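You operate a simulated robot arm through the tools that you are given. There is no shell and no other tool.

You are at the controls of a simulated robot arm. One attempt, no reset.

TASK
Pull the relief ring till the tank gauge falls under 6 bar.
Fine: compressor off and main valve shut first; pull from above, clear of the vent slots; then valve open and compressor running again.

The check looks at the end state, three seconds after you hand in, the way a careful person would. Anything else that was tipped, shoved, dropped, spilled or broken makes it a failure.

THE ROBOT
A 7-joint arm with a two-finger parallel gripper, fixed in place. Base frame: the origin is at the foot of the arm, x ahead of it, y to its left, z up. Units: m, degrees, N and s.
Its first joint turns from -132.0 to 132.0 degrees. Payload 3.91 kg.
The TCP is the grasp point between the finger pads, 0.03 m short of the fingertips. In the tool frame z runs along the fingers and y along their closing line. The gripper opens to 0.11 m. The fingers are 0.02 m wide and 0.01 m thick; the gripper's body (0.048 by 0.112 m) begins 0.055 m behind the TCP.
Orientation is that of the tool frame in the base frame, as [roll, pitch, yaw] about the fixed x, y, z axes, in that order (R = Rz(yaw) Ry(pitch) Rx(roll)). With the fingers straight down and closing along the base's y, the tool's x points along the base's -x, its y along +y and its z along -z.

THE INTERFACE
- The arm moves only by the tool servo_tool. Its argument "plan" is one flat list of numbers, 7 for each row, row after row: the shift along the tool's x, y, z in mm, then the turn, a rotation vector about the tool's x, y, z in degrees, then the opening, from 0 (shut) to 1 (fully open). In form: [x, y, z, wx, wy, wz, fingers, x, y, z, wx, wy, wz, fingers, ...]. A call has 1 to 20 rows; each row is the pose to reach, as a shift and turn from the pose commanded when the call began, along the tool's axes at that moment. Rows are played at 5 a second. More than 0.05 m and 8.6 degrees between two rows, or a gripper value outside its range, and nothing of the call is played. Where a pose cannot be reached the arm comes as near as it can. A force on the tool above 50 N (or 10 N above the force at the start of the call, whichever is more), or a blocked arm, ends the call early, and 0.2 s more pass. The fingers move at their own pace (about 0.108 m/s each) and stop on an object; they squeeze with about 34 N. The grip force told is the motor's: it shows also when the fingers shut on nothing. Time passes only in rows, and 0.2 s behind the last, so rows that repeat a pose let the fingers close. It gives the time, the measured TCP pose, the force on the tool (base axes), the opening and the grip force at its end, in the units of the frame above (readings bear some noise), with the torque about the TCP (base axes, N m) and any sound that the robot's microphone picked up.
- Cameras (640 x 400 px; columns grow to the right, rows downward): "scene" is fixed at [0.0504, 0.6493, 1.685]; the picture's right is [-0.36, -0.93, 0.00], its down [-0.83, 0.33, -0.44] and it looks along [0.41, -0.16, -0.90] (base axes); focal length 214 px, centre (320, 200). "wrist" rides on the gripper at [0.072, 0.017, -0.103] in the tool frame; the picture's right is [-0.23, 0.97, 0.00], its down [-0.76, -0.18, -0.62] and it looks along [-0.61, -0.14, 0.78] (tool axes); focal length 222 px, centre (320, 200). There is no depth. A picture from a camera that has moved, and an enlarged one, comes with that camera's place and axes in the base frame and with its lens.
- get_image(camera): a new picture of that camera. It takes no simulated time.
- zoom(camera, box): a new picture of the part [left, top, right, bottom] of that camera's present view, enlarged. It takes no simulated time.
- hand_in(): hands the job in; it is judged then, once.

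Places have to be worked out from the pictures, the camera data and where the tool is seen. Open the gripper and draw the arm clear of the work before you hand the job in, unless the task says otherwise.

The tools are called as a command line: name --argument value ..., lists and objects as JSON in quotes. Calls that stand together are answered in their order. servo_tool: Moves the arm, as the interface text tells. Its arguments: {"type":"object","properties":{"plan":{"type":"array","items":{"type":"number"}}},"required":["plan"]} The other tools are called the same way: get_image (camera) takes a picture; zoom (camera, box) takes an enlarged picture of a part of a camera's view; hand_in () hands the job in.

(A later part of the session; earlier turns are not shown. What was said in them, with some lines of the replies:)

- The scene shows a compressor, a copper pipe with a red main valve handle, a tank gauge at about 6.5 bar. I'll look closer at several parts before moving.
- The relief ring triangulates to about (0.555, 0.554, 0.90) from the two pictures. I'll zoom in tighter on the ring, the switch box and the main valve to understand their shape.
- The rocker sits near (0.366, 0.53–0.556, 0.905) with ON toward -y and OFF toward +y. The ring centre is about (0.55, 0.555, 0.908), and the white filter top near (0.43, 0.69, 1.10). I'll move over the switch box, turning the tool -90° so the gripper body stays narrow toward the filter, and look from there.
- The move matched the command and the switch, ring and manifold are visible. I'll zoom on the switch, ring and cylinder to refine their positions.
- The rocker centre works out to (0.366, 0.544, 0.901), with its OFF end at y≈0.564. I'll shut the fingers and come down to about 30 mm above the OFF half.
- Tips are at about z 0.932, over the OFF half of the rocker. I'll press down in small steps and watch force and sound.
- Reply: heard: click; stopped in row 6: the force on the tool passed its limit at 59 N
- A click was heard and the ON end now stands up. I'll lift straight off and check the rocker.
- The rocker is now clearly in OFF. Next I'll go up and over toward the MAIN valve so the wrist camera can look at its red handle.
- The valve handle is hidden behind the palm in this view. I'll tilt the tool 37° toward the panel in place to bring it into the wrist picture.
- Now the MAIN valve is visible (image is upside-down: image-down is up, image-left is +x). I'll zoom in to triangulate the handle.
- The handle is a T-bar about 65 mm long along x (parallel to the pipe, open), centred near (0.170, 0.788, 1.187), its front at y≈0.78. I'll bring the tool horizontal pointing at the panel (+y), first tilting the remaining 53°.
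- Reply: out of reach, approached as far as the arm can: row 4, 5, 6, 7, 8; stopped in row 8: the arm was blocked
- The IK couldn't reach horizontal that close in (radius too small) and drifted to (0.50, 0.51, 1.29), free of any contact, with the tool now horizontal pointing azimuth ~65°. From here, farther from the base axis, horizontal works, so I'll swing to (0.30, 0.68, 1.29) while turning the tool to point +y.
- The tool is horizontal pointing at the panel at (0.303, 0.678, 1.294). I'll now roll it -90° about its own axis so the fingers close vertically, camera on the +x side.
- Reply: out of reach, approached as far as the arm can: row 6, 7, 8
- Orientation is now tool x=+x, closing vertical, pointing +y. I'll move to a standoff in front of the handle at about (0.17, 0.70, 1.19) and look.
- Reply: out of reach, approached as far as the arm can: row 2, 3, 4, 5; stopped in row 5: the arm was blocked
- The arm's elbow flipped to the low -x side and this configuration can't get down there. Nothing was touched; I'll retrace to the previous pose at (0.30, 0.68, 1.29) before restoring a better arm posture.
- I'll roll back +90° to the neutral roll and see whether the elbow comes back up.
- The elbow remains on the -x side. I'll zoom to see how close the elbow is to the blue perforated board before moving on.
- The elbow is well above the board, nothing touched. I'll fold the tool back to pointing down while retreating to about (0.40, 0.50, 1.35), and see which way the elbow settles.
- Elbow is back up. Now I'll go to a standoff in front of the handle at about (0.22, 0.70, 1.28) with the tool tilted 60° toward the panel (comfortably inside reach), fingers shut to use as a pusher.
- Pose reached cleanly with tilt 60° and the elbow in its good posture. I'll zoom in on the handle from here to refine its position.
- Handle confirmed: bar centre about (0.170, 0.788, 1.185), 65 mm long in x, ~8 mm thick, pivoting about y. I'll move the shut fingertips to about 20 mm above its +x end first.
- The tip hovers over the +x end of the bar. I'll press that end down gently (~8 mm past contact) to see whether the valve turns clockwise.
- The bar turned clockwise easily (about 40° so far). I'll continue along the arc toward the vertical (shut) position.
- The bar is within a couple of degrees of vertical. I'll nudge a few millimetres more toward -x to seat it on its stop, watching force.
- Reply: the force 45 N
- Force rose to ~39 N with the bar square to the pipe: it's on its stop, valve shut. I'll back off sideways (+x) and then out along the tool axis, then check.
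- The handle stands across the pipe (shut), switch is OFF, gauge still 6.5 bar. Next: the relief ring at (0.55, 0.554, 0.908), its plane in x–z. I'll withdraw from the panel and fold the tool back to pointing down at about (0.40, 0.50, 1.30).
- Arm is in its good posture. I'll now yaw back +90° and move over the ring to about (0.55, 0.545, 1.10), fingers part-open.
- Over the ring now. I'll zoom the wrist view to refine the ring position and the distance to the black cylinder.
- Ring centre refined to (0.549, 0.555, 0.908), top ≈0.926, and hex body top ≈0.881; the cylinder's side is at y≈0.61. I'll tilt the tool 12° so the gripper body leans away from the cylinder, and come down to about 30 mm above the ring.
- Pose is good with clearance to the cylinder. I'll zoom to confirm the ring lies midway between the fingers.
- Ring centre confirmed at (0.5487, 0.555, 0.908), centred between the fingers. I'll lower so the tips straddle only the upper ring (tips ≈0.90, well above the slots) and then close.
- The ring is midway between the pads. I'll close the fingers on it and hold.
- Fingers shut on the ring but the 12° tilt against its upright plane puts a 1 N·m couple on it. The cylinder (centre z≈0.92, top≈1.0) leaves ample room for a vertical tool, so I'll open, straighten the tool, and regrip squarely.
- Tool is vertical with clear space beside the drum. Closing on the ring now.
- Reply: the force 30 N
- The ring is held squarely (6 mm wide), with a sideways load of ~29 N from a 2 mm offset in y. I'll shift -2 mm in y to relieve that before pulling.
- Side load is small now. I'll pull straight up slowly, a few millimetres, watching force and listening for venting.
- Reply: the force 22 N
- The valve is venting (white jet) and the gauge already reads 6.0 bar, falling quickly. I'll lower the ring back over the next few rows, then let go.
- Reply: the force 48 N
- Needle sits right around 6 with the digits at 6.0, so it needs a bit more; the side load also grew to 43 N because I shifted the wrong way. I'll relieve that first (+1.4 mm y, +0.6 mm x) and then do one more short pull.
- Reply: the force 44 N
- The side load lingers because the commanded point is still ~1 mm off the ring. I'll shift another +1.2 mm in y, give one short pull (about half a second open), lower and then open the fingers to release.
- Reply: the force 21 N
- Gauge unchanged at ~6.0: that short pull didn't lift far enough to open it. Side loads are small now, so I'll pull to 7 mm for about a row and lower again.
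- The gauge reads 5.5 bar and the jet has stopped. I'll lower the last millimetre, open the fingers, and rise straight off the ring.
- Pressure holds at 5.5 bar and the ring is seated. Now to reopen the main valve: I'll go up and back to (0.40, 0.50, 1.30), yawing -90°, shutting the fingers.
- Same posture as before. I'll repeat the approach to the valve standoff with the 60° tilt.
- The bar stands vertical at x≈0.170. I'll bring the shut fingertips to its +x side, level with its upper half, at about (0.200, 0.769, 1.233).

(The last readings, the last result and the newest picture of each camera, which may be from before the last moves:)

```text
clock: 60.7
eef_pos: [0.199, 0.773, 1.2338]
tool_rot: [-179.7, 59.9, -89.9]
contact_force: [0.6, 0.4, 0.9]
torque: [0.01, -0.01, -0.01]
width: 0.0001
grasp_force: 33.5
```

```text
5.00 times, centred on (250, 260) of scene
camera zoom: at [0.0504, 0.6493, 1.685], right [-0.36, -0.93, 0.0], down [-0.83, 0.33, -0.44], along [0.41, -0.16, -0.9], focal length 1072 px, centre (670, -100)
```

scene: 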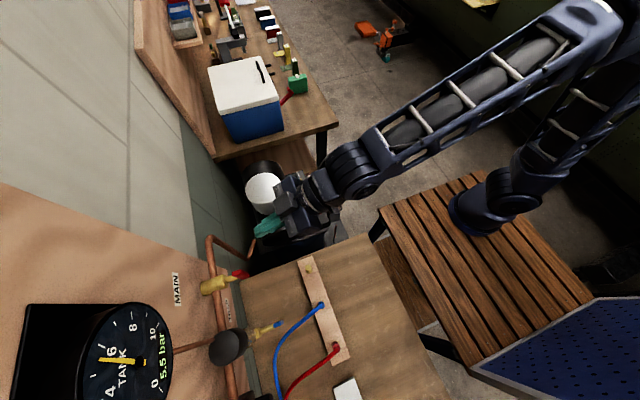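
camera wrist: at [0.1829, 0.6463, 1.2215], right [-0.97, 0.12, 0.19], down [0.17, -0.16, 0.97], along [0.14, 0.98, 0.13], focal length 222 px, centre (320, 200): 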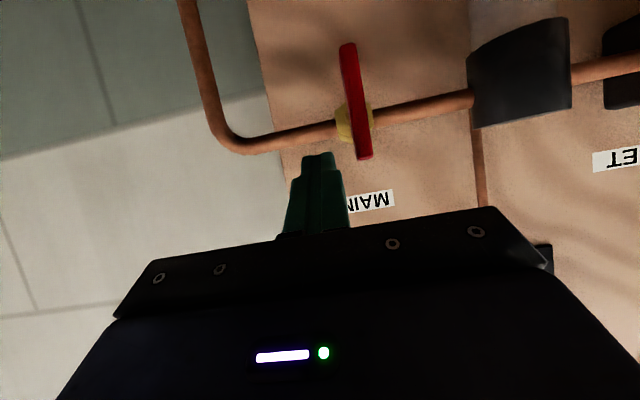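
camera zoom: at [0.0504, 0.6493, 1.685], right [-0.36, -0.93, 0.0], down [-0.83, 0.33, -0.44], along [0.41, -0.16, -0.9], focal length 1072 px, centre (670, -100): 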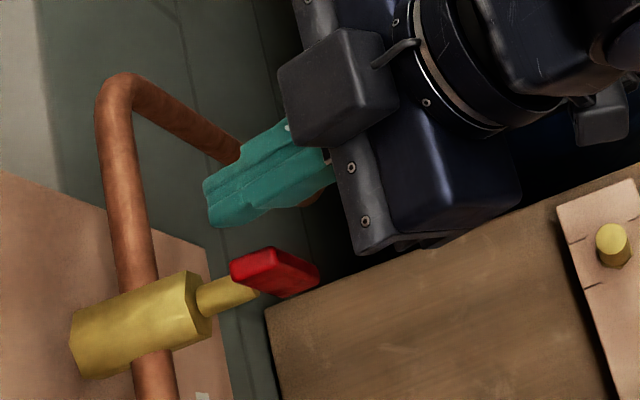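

The tip barely overlaps the bar's upper end in height, so I'll drop ~7 mm first, then push the upper end toward -x and over, following the arc to turn it counter-clockwise.

servo_tool --plan '[6.3, 0, 3.7, 0, 0, 0, 0, 6.3, 8, 3.7, 0, 0, 0, 0, 6.3, 15.3, 3.7, 0, 0, 0, 0, 6.3, 22, 3.7, 0, 0, 0, 0, 8.2, 28.5, 4.8, 0, 0, 0, 0]'

get_image --camera "wrist"

zoom --camera "scene" --box '[190, 220, 310, 300]'

```text
clock: 61.9
eef_pos: [0.1701, 0.7692, 1.2239]
tool_rot: [-179.7, 59.8, -89.6]
contact_force: [1.5, 1.9, 2.2]
torque: [0.1, -0.01, -0.03]
width: 0.0
grasp_force: 34.1
```

```text
taken
camera wrist: at [0.1548, 0.6443, 1.213], right [-0.97, 0.11, 0.19], down [0.17, -0.16, 0.97], along [0.14, 0.98, 0.13], focal length 222 px, centre (320, 200)
```

wrist: 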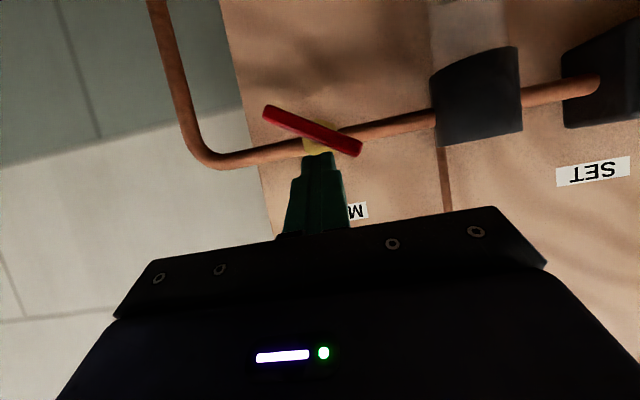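

```text
5.00 times, centred on (250, 260) of scene
camera zoom: at [0.0504, 0.6493, 1.685], right [-0.36, -0.93, 0.0], down [-0.83, 0.33, -0.44], along [0.41, -0.16, -0.9], focal length 1072 px, centre (670, -100)
```

zoom: 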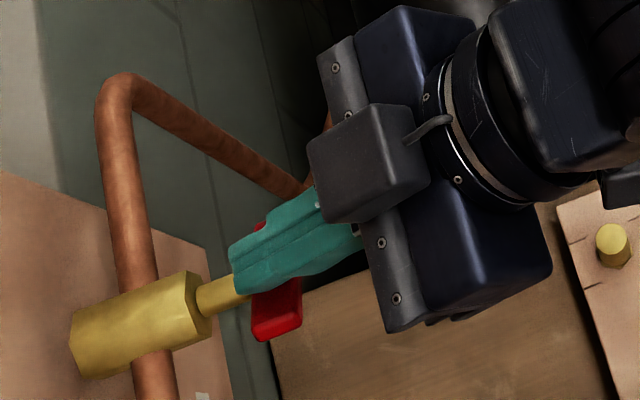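

The handle has come back about halfway. I'll continue: further -x and down on the -x end until it lies along the pipe.

servo_tool --plan '[0.5, 4.2, 0.3, 0, 0, 0, 0, 2.2, 8, 1.3, 0, 0, 0, 0, 4.7, 11.6, 2.7, 0, 0, 0, 0, 7.9, 13.6, 4.6, 0, 0, 0, 0]'

get_image --camera "wrist"

zoom --camera "scene" --box '[190, 220, 310, 300]'

```text
clock: 62.9
eef_pos: [0.1586, 0.7701, 1.218]
tool_rot: [-179.6, 60.2, -89.7]
contact_force: [6.0, -2.9, 21.7]
torque: [0.43, -0.18, -0.14]
width: 0.0
grasp_force: 34.2
```

```text
taken
camera wrist: at [0.1422, 0.6446, 1.2062], right [-0.97, 0.11, 0.19], down [0.17, -0.16, 0.97], along [0.14, 0.98, 0.14], focal length 222 px, centre (320, 200)
```

wrist: 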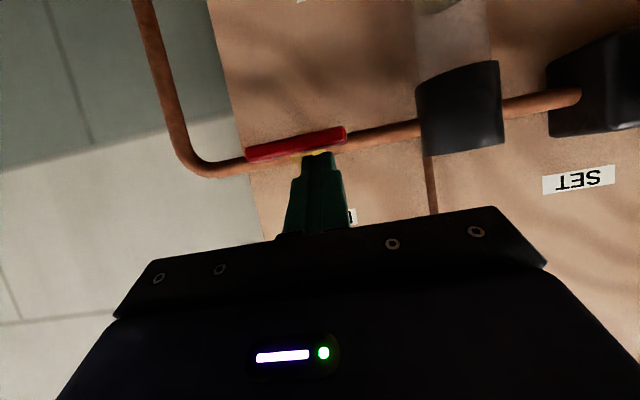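

```text
5.00 times, centred on (250, 260) of scene
camera zoom: at [0.0504, 0.6493, 1.685], right [-0.36, -0.93, 0.0], down [-0.83, 0.33, -0.44], along [0.41, -0.16, -0.9], focal length 1072 px, centre (670, -100)
```

zoom: 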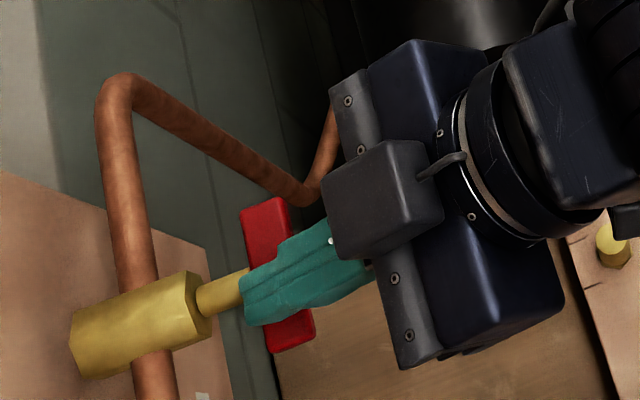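

The bar lies parallel to the pipe again and the tool feels ~22 N upward: it's on its open stop. I'll lift off and back away, then check.

servo_tool --plan '[-4, 0, -2.5, 0, 0, 0, 0, -10, 0, -6, 0, 0, 0, 0, -13, -5, -25, 0, 0, 0, 0, -13, -20, -50, 0, 0, 0, 0, -13, -35, -80, 0, 0, 0, 0, -13, -35, -80, 0, 0, 0, 0]'

get_image --camera "wrist"

zoom --camera "scene" --box '[190, 220, 310, 300]'

zoom --camera "scene" --box '[0, 280, 200, 400]'

```text
clock: 64.3
eef_pos: [0.191, 0.707, 1.2639]
tool_rot: [-179.6, 60.0, -89.6]
contact_force: [-0.8, 0.1, 0.4]
torque: [-0.01, -0.01, 0.01]
width: 0.0
grasp_force: 33.9
```

```text
taken
camera wrist: at [0.1753, 0.5814, 1.2533], right [-0.97, 0.11, 0.19], down [0.17, -0.16, 0.97], along [0.14, 0.98, 0.13], focal length 222 px, centre (320, 200)
```

wrist: 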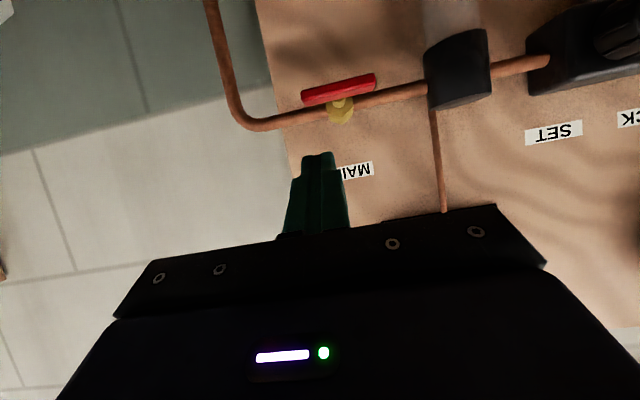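

```text
5.00 times, centred on (250, 260) of scene
camera zoom: at [0.0504, 0.6493, 1.685], right [-0.36, -0.93, 0.0], down [-0.83, 0.33, -0.44], along [0.41, -0.16, -0.9], focal length 1072 px, centre (670, -100)
```

zoom: 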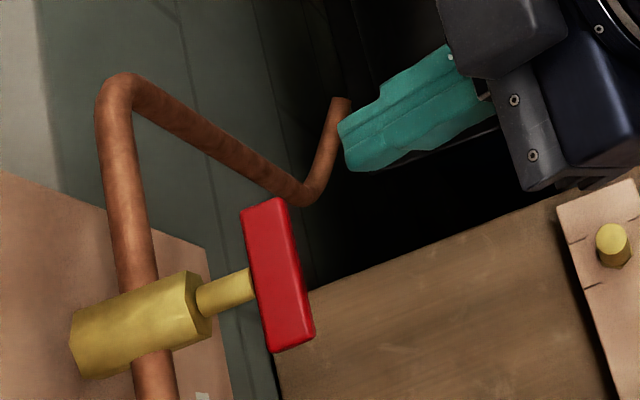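

```text
3.20 times, centred on (100, 340) of scene
camera zoom: at [0.0504, 0.6493, 1.685], right [-0.36, -0.93, 0.0], down [-0.83, 0.33, -0.44], along [0.41, -0.16, -0.9], focal length 686 px, centre (1024, -248)
```

zoom: 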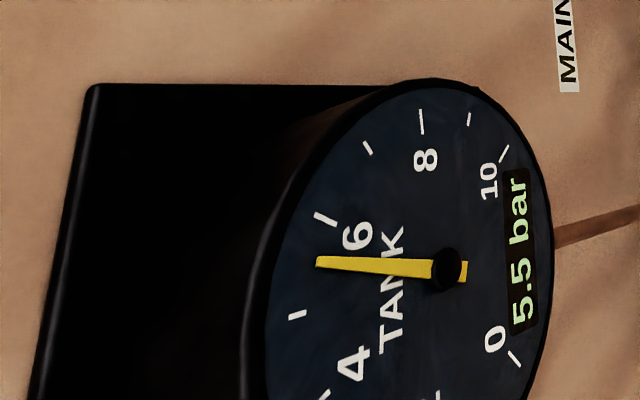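

The handle is back exactly as it was at the start (open), gauge steady at 5.5 bar. Now I'll fold the tool down over the compressor switch, at about (0.366, 0.528, 1.20).

servo_tool --plan '[13, -22, -19, 0, 7.5, 0, 0, 30, -44, -36, 0, 15, 0, 0, 49, -66, -52, 0, 22.5, 0, 0, 68, -88, -67, 0, 30, 0, 0, 87, -110, -82, 0, 37.5, 0, 0, 106, -132, -96, 0, 45, 0, 0, 125, -154, -110, 0, 52.5, 0, 0, 145, -175, -123, 0, 60, 0, 0, 145, -175, -123, 0, 60, 0, 0]'

get_image --camera "wrist"

get_image --camera "scene"

```text
clock: 66.3
eef_pos: [0.3694, 0.527, 1.2047]
tool_rot: [-179.9, -0.1, -90.0]
contact_force: [0.5, -0.2, 0.6]
torque: [0.0, 0.0, 0.03]
width: 0.0
grasp_force: 34.1
```

```text
taken
camera wrist: at [0.3525, 0.4555, 1.3076], right [-0.97, 0.23, 0.0], down [0.18, 0.76, 0.62], along [0.14, 0.6, -0.78], focal length 222 px, centre (320, 200)
```

wrist: 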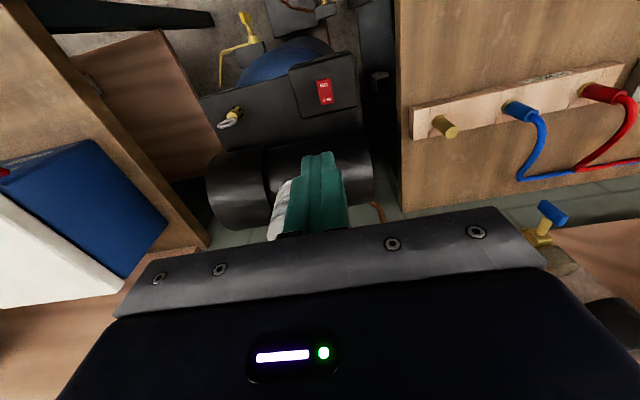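

```text
taken
```

scene: 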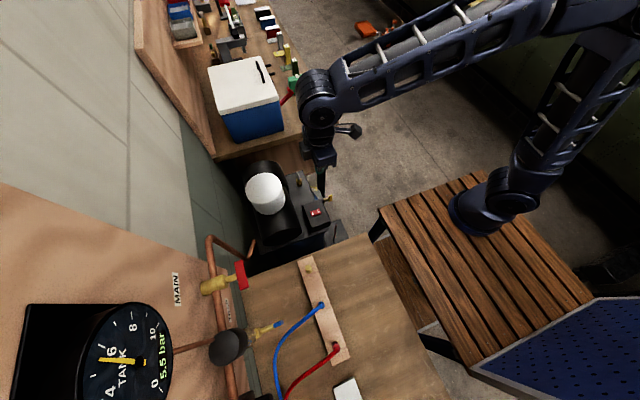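

I'm above the ON half at (0.369, 0.527). I'll descend to ~30 mm above the rocker with a small x correction.

servo_tool --plan '[0, 1, 40, 0, 0, 0, 0, 0, 2, 80, 0, 0, 0, 0, 0, 3, 120, 0, 0, 0, 0, 0, 3, 160, 0, 0, 0, 0, 0, 3, 200, 0, 0, 0, 0, 0, 3, 230, 0, 0, 0, 0, 0, 3, 243, 0, 0, 0, 0, 0, 3, 243, 0, 0, 0, 0]'

get_image --camera "wrist"

zoom --camera "scene" --box '[280, 170, 360, 230]'

```text
clock: 68.1
eef_pos: [0.3672, 0.53, 0.9616]
tool_rot: [-179.8, -0.1, -90.0]
contact_force: [0.8, 0.7, 0.3]
torque: [0.02, 0.0, 0.03]
width: 0.0
grasp_force: 33.9
```

```text
taken
camera wrist: at [0.3507, 0.4564, 1.0642], right [-0.97, 0.23, 0.0], down [0.18, 0.76, 0.62], along [0.14, 0.61, -0.78], focal length 222 px, centre (320, 200)
```

wrist: 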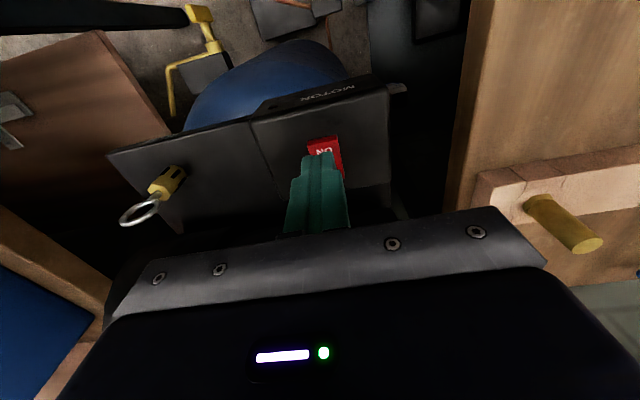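

```text
6.67 times, centred on (320, 200) of scene
camera zoom: at [0.0504, 0.6493, 1.685], right [-0.36, -0.93, 0.0], down [-0.83, 0.33, -0.44], along [0.41, -0.16, -0.9], focal length 1430 px, centre (320, 200)
```

zoom: 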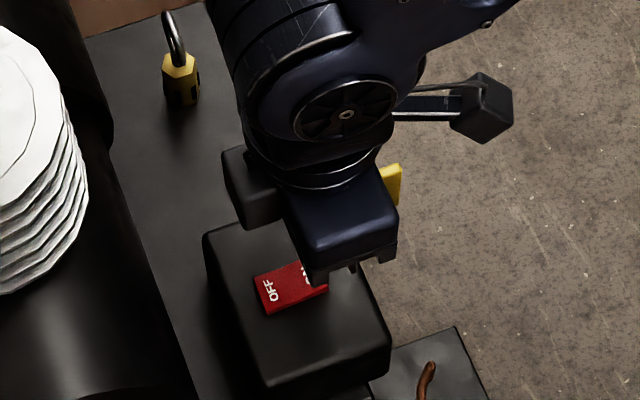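

The tip is over the ON half of the rocker. Pressing down in small steps now.

servo_tool --plan '[0, 0, 12, 0, 0, 0, 0, 0, 0, 19, 0, 0, 0, 0, 0, 0, 23, 0, 0, 0, 0, 0, 0, 26, 0, 0, 0, 0, 0, 0, 29, 0, 0, 0, 0, 0, 0, 31, 0, 0, 0, 0]'

get_image --camera "wrist"

```text
clock: 69.5
eef_pos: [0.3667, 0.5283, 0.9324]
tool_rot: [-179.7, 0.0, -90.1]
contact_force: [4.1, -14.6, 39.3]
torque: [-0.02, -0.12, 0.35]
width: 0.0
grasp_force: 33.9
heard: click
```

```text
taken
camera wrist: at [0.3496, 0.4554, 1.0352], right [-0.97, 0.23, 0.0], down [0.18, 0.76, 0.62], along [0.15, 0.61, -0.78], focal length 222 px, centre (320, 200)
```

wrist: 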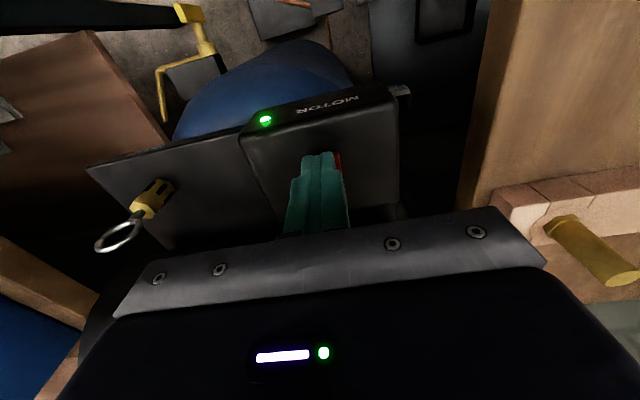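

A click, and the green MOTOR lamp on the switch box is lit: the compressor runs. I'll lift straight off and clear.

servo_tool --plan '[0, 0, -15, 0, 0, 0, 0, 0, 0, -45, 0, 0, 0, 0, 0, 0, -85, 0, 0, 0, 0, 0, 0, -125, 0, 0, 0, 0, 0, 0, -165, 0, 0, 0, 0, 10, -10, -205, 0, 0, 0, 0.5, 30, -20, -245, 0, 0, 0, 1, 50, -35, -285, 0, 0, 0, 1, 70, -50, -325, 0, 0, 0, 1, 70, -50, -325, 0, 0, 0, 1]'

get_image --camera "wrist"

get_image --camera "scene"

zoom --camera "scene" --box '[0, 280, 200, 400]'

zoom --camera "scene" --box '[230, 140, 358, 230]'

```text
clock: 71.7
eef_pos: [0.4165, 0.4588, 1.2559]
tool_rot: [-179.8, -0.2, -90.0]
contact_force: [0.1, 0.6, 0.0]
torque: [0.01, -0.01, 0.01]
width: 0.1101
grasp_force: 0.0
```

```text
taken
camera wrist: at [0.4, 0.3868, 1.3588], right [-0.97, 0.23, 0.0], down [0.18, 0.76, 0.62], along [0.14, 0.61, -0.78], focal length 222 px, centre (320, 200)
```

wrist: 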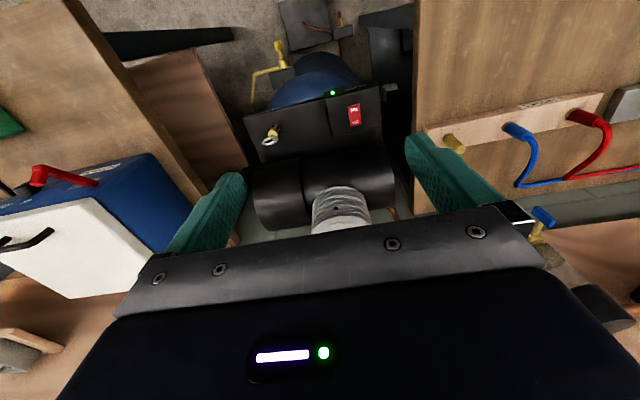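

```text
taken
```

scene: 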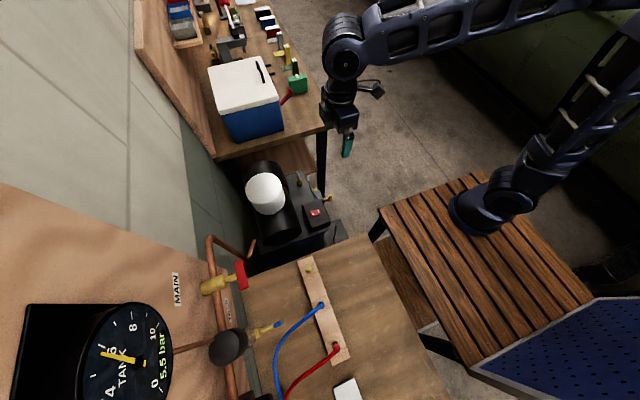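

```text
3.20 times, centred on (100, 340) of scene
camera zoom: at [0.0504, 0.6493, 1.685], right [-0.36, -0.93, 0.0], down [-0.83, 0.33, -0.44], along [0.41, -0.16, -0.9], focal length 686 px, centre (1024, -248)
```

zoom: 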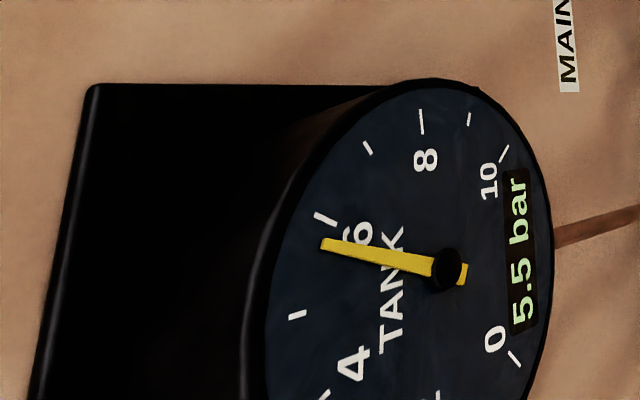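

```text
4.44 times, centred on (294, 185) of scene
camera zoom: at [0.0504, 0.6493, 1.685], right [-0.36, -0.93, 0.0], down [-0.83, 0.33, -0.44], along [0.41, -0.16, -0.9], focal length 953 px, centre (436, 267)
```

zoom: 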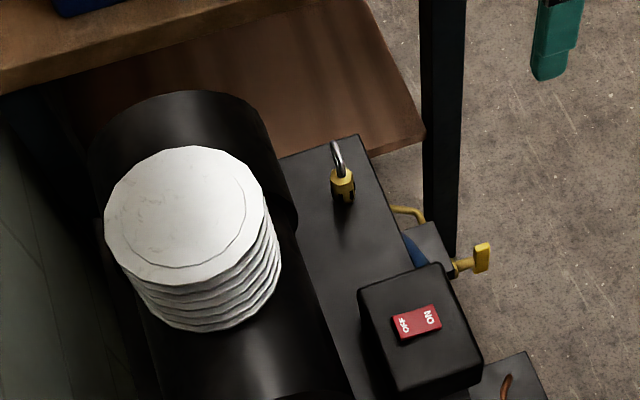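

The needle fell to 5.5 bar while the compressor was off and the valve shut. It has started to rise since the restart, and reads about 5.7 now. The handle lies along the pipe (open), the rocker is ON with the motor lamp lit, the ring is seated, the gripper is open and the arm is clear. I'm handing in now.

hand_in

```text
The job is handed in.
```

I pulled the relief ring and the tank gauge fell from 6.5 to about 5.5 bar, and the job is handed in. Before pulling, I switched the compressor off and shut the main valve. I gripped only the upper part of the ring from above, with the fingertips clear of the vent slots.

- **Main valve:** open again, with its handle along the pipe as it was at the start.
- **Compressor:** switched back on; there was a click and the green MOTOR lamp is lit.
- **Gauge:** the needle has been rising since the restart. It read about 5.7 bar when I handed in and could be close to 6 by the three-second check.
- **Ring and arm:** the ring is back in its seat, the gripper is open and the arm is clear.

- **Extra pulls:** the first pull only brought the gauge to about 6.0, so I pulled again. One short pull didn't open the valve, and the next took it to 5.5.
- **Side load on the ring:** the gripper was slightly off-centre and pushed sideways on the ring with up to about 44 N. My first grip was also tilted and twisted it briefly. The ring looked undamaged afterwards.
- **Arm posture:** on the way to the valve the arm ran out of reach twice and its elbow swung to the other side. The force readings showed no contact, and I saw nothing tipped or moved.
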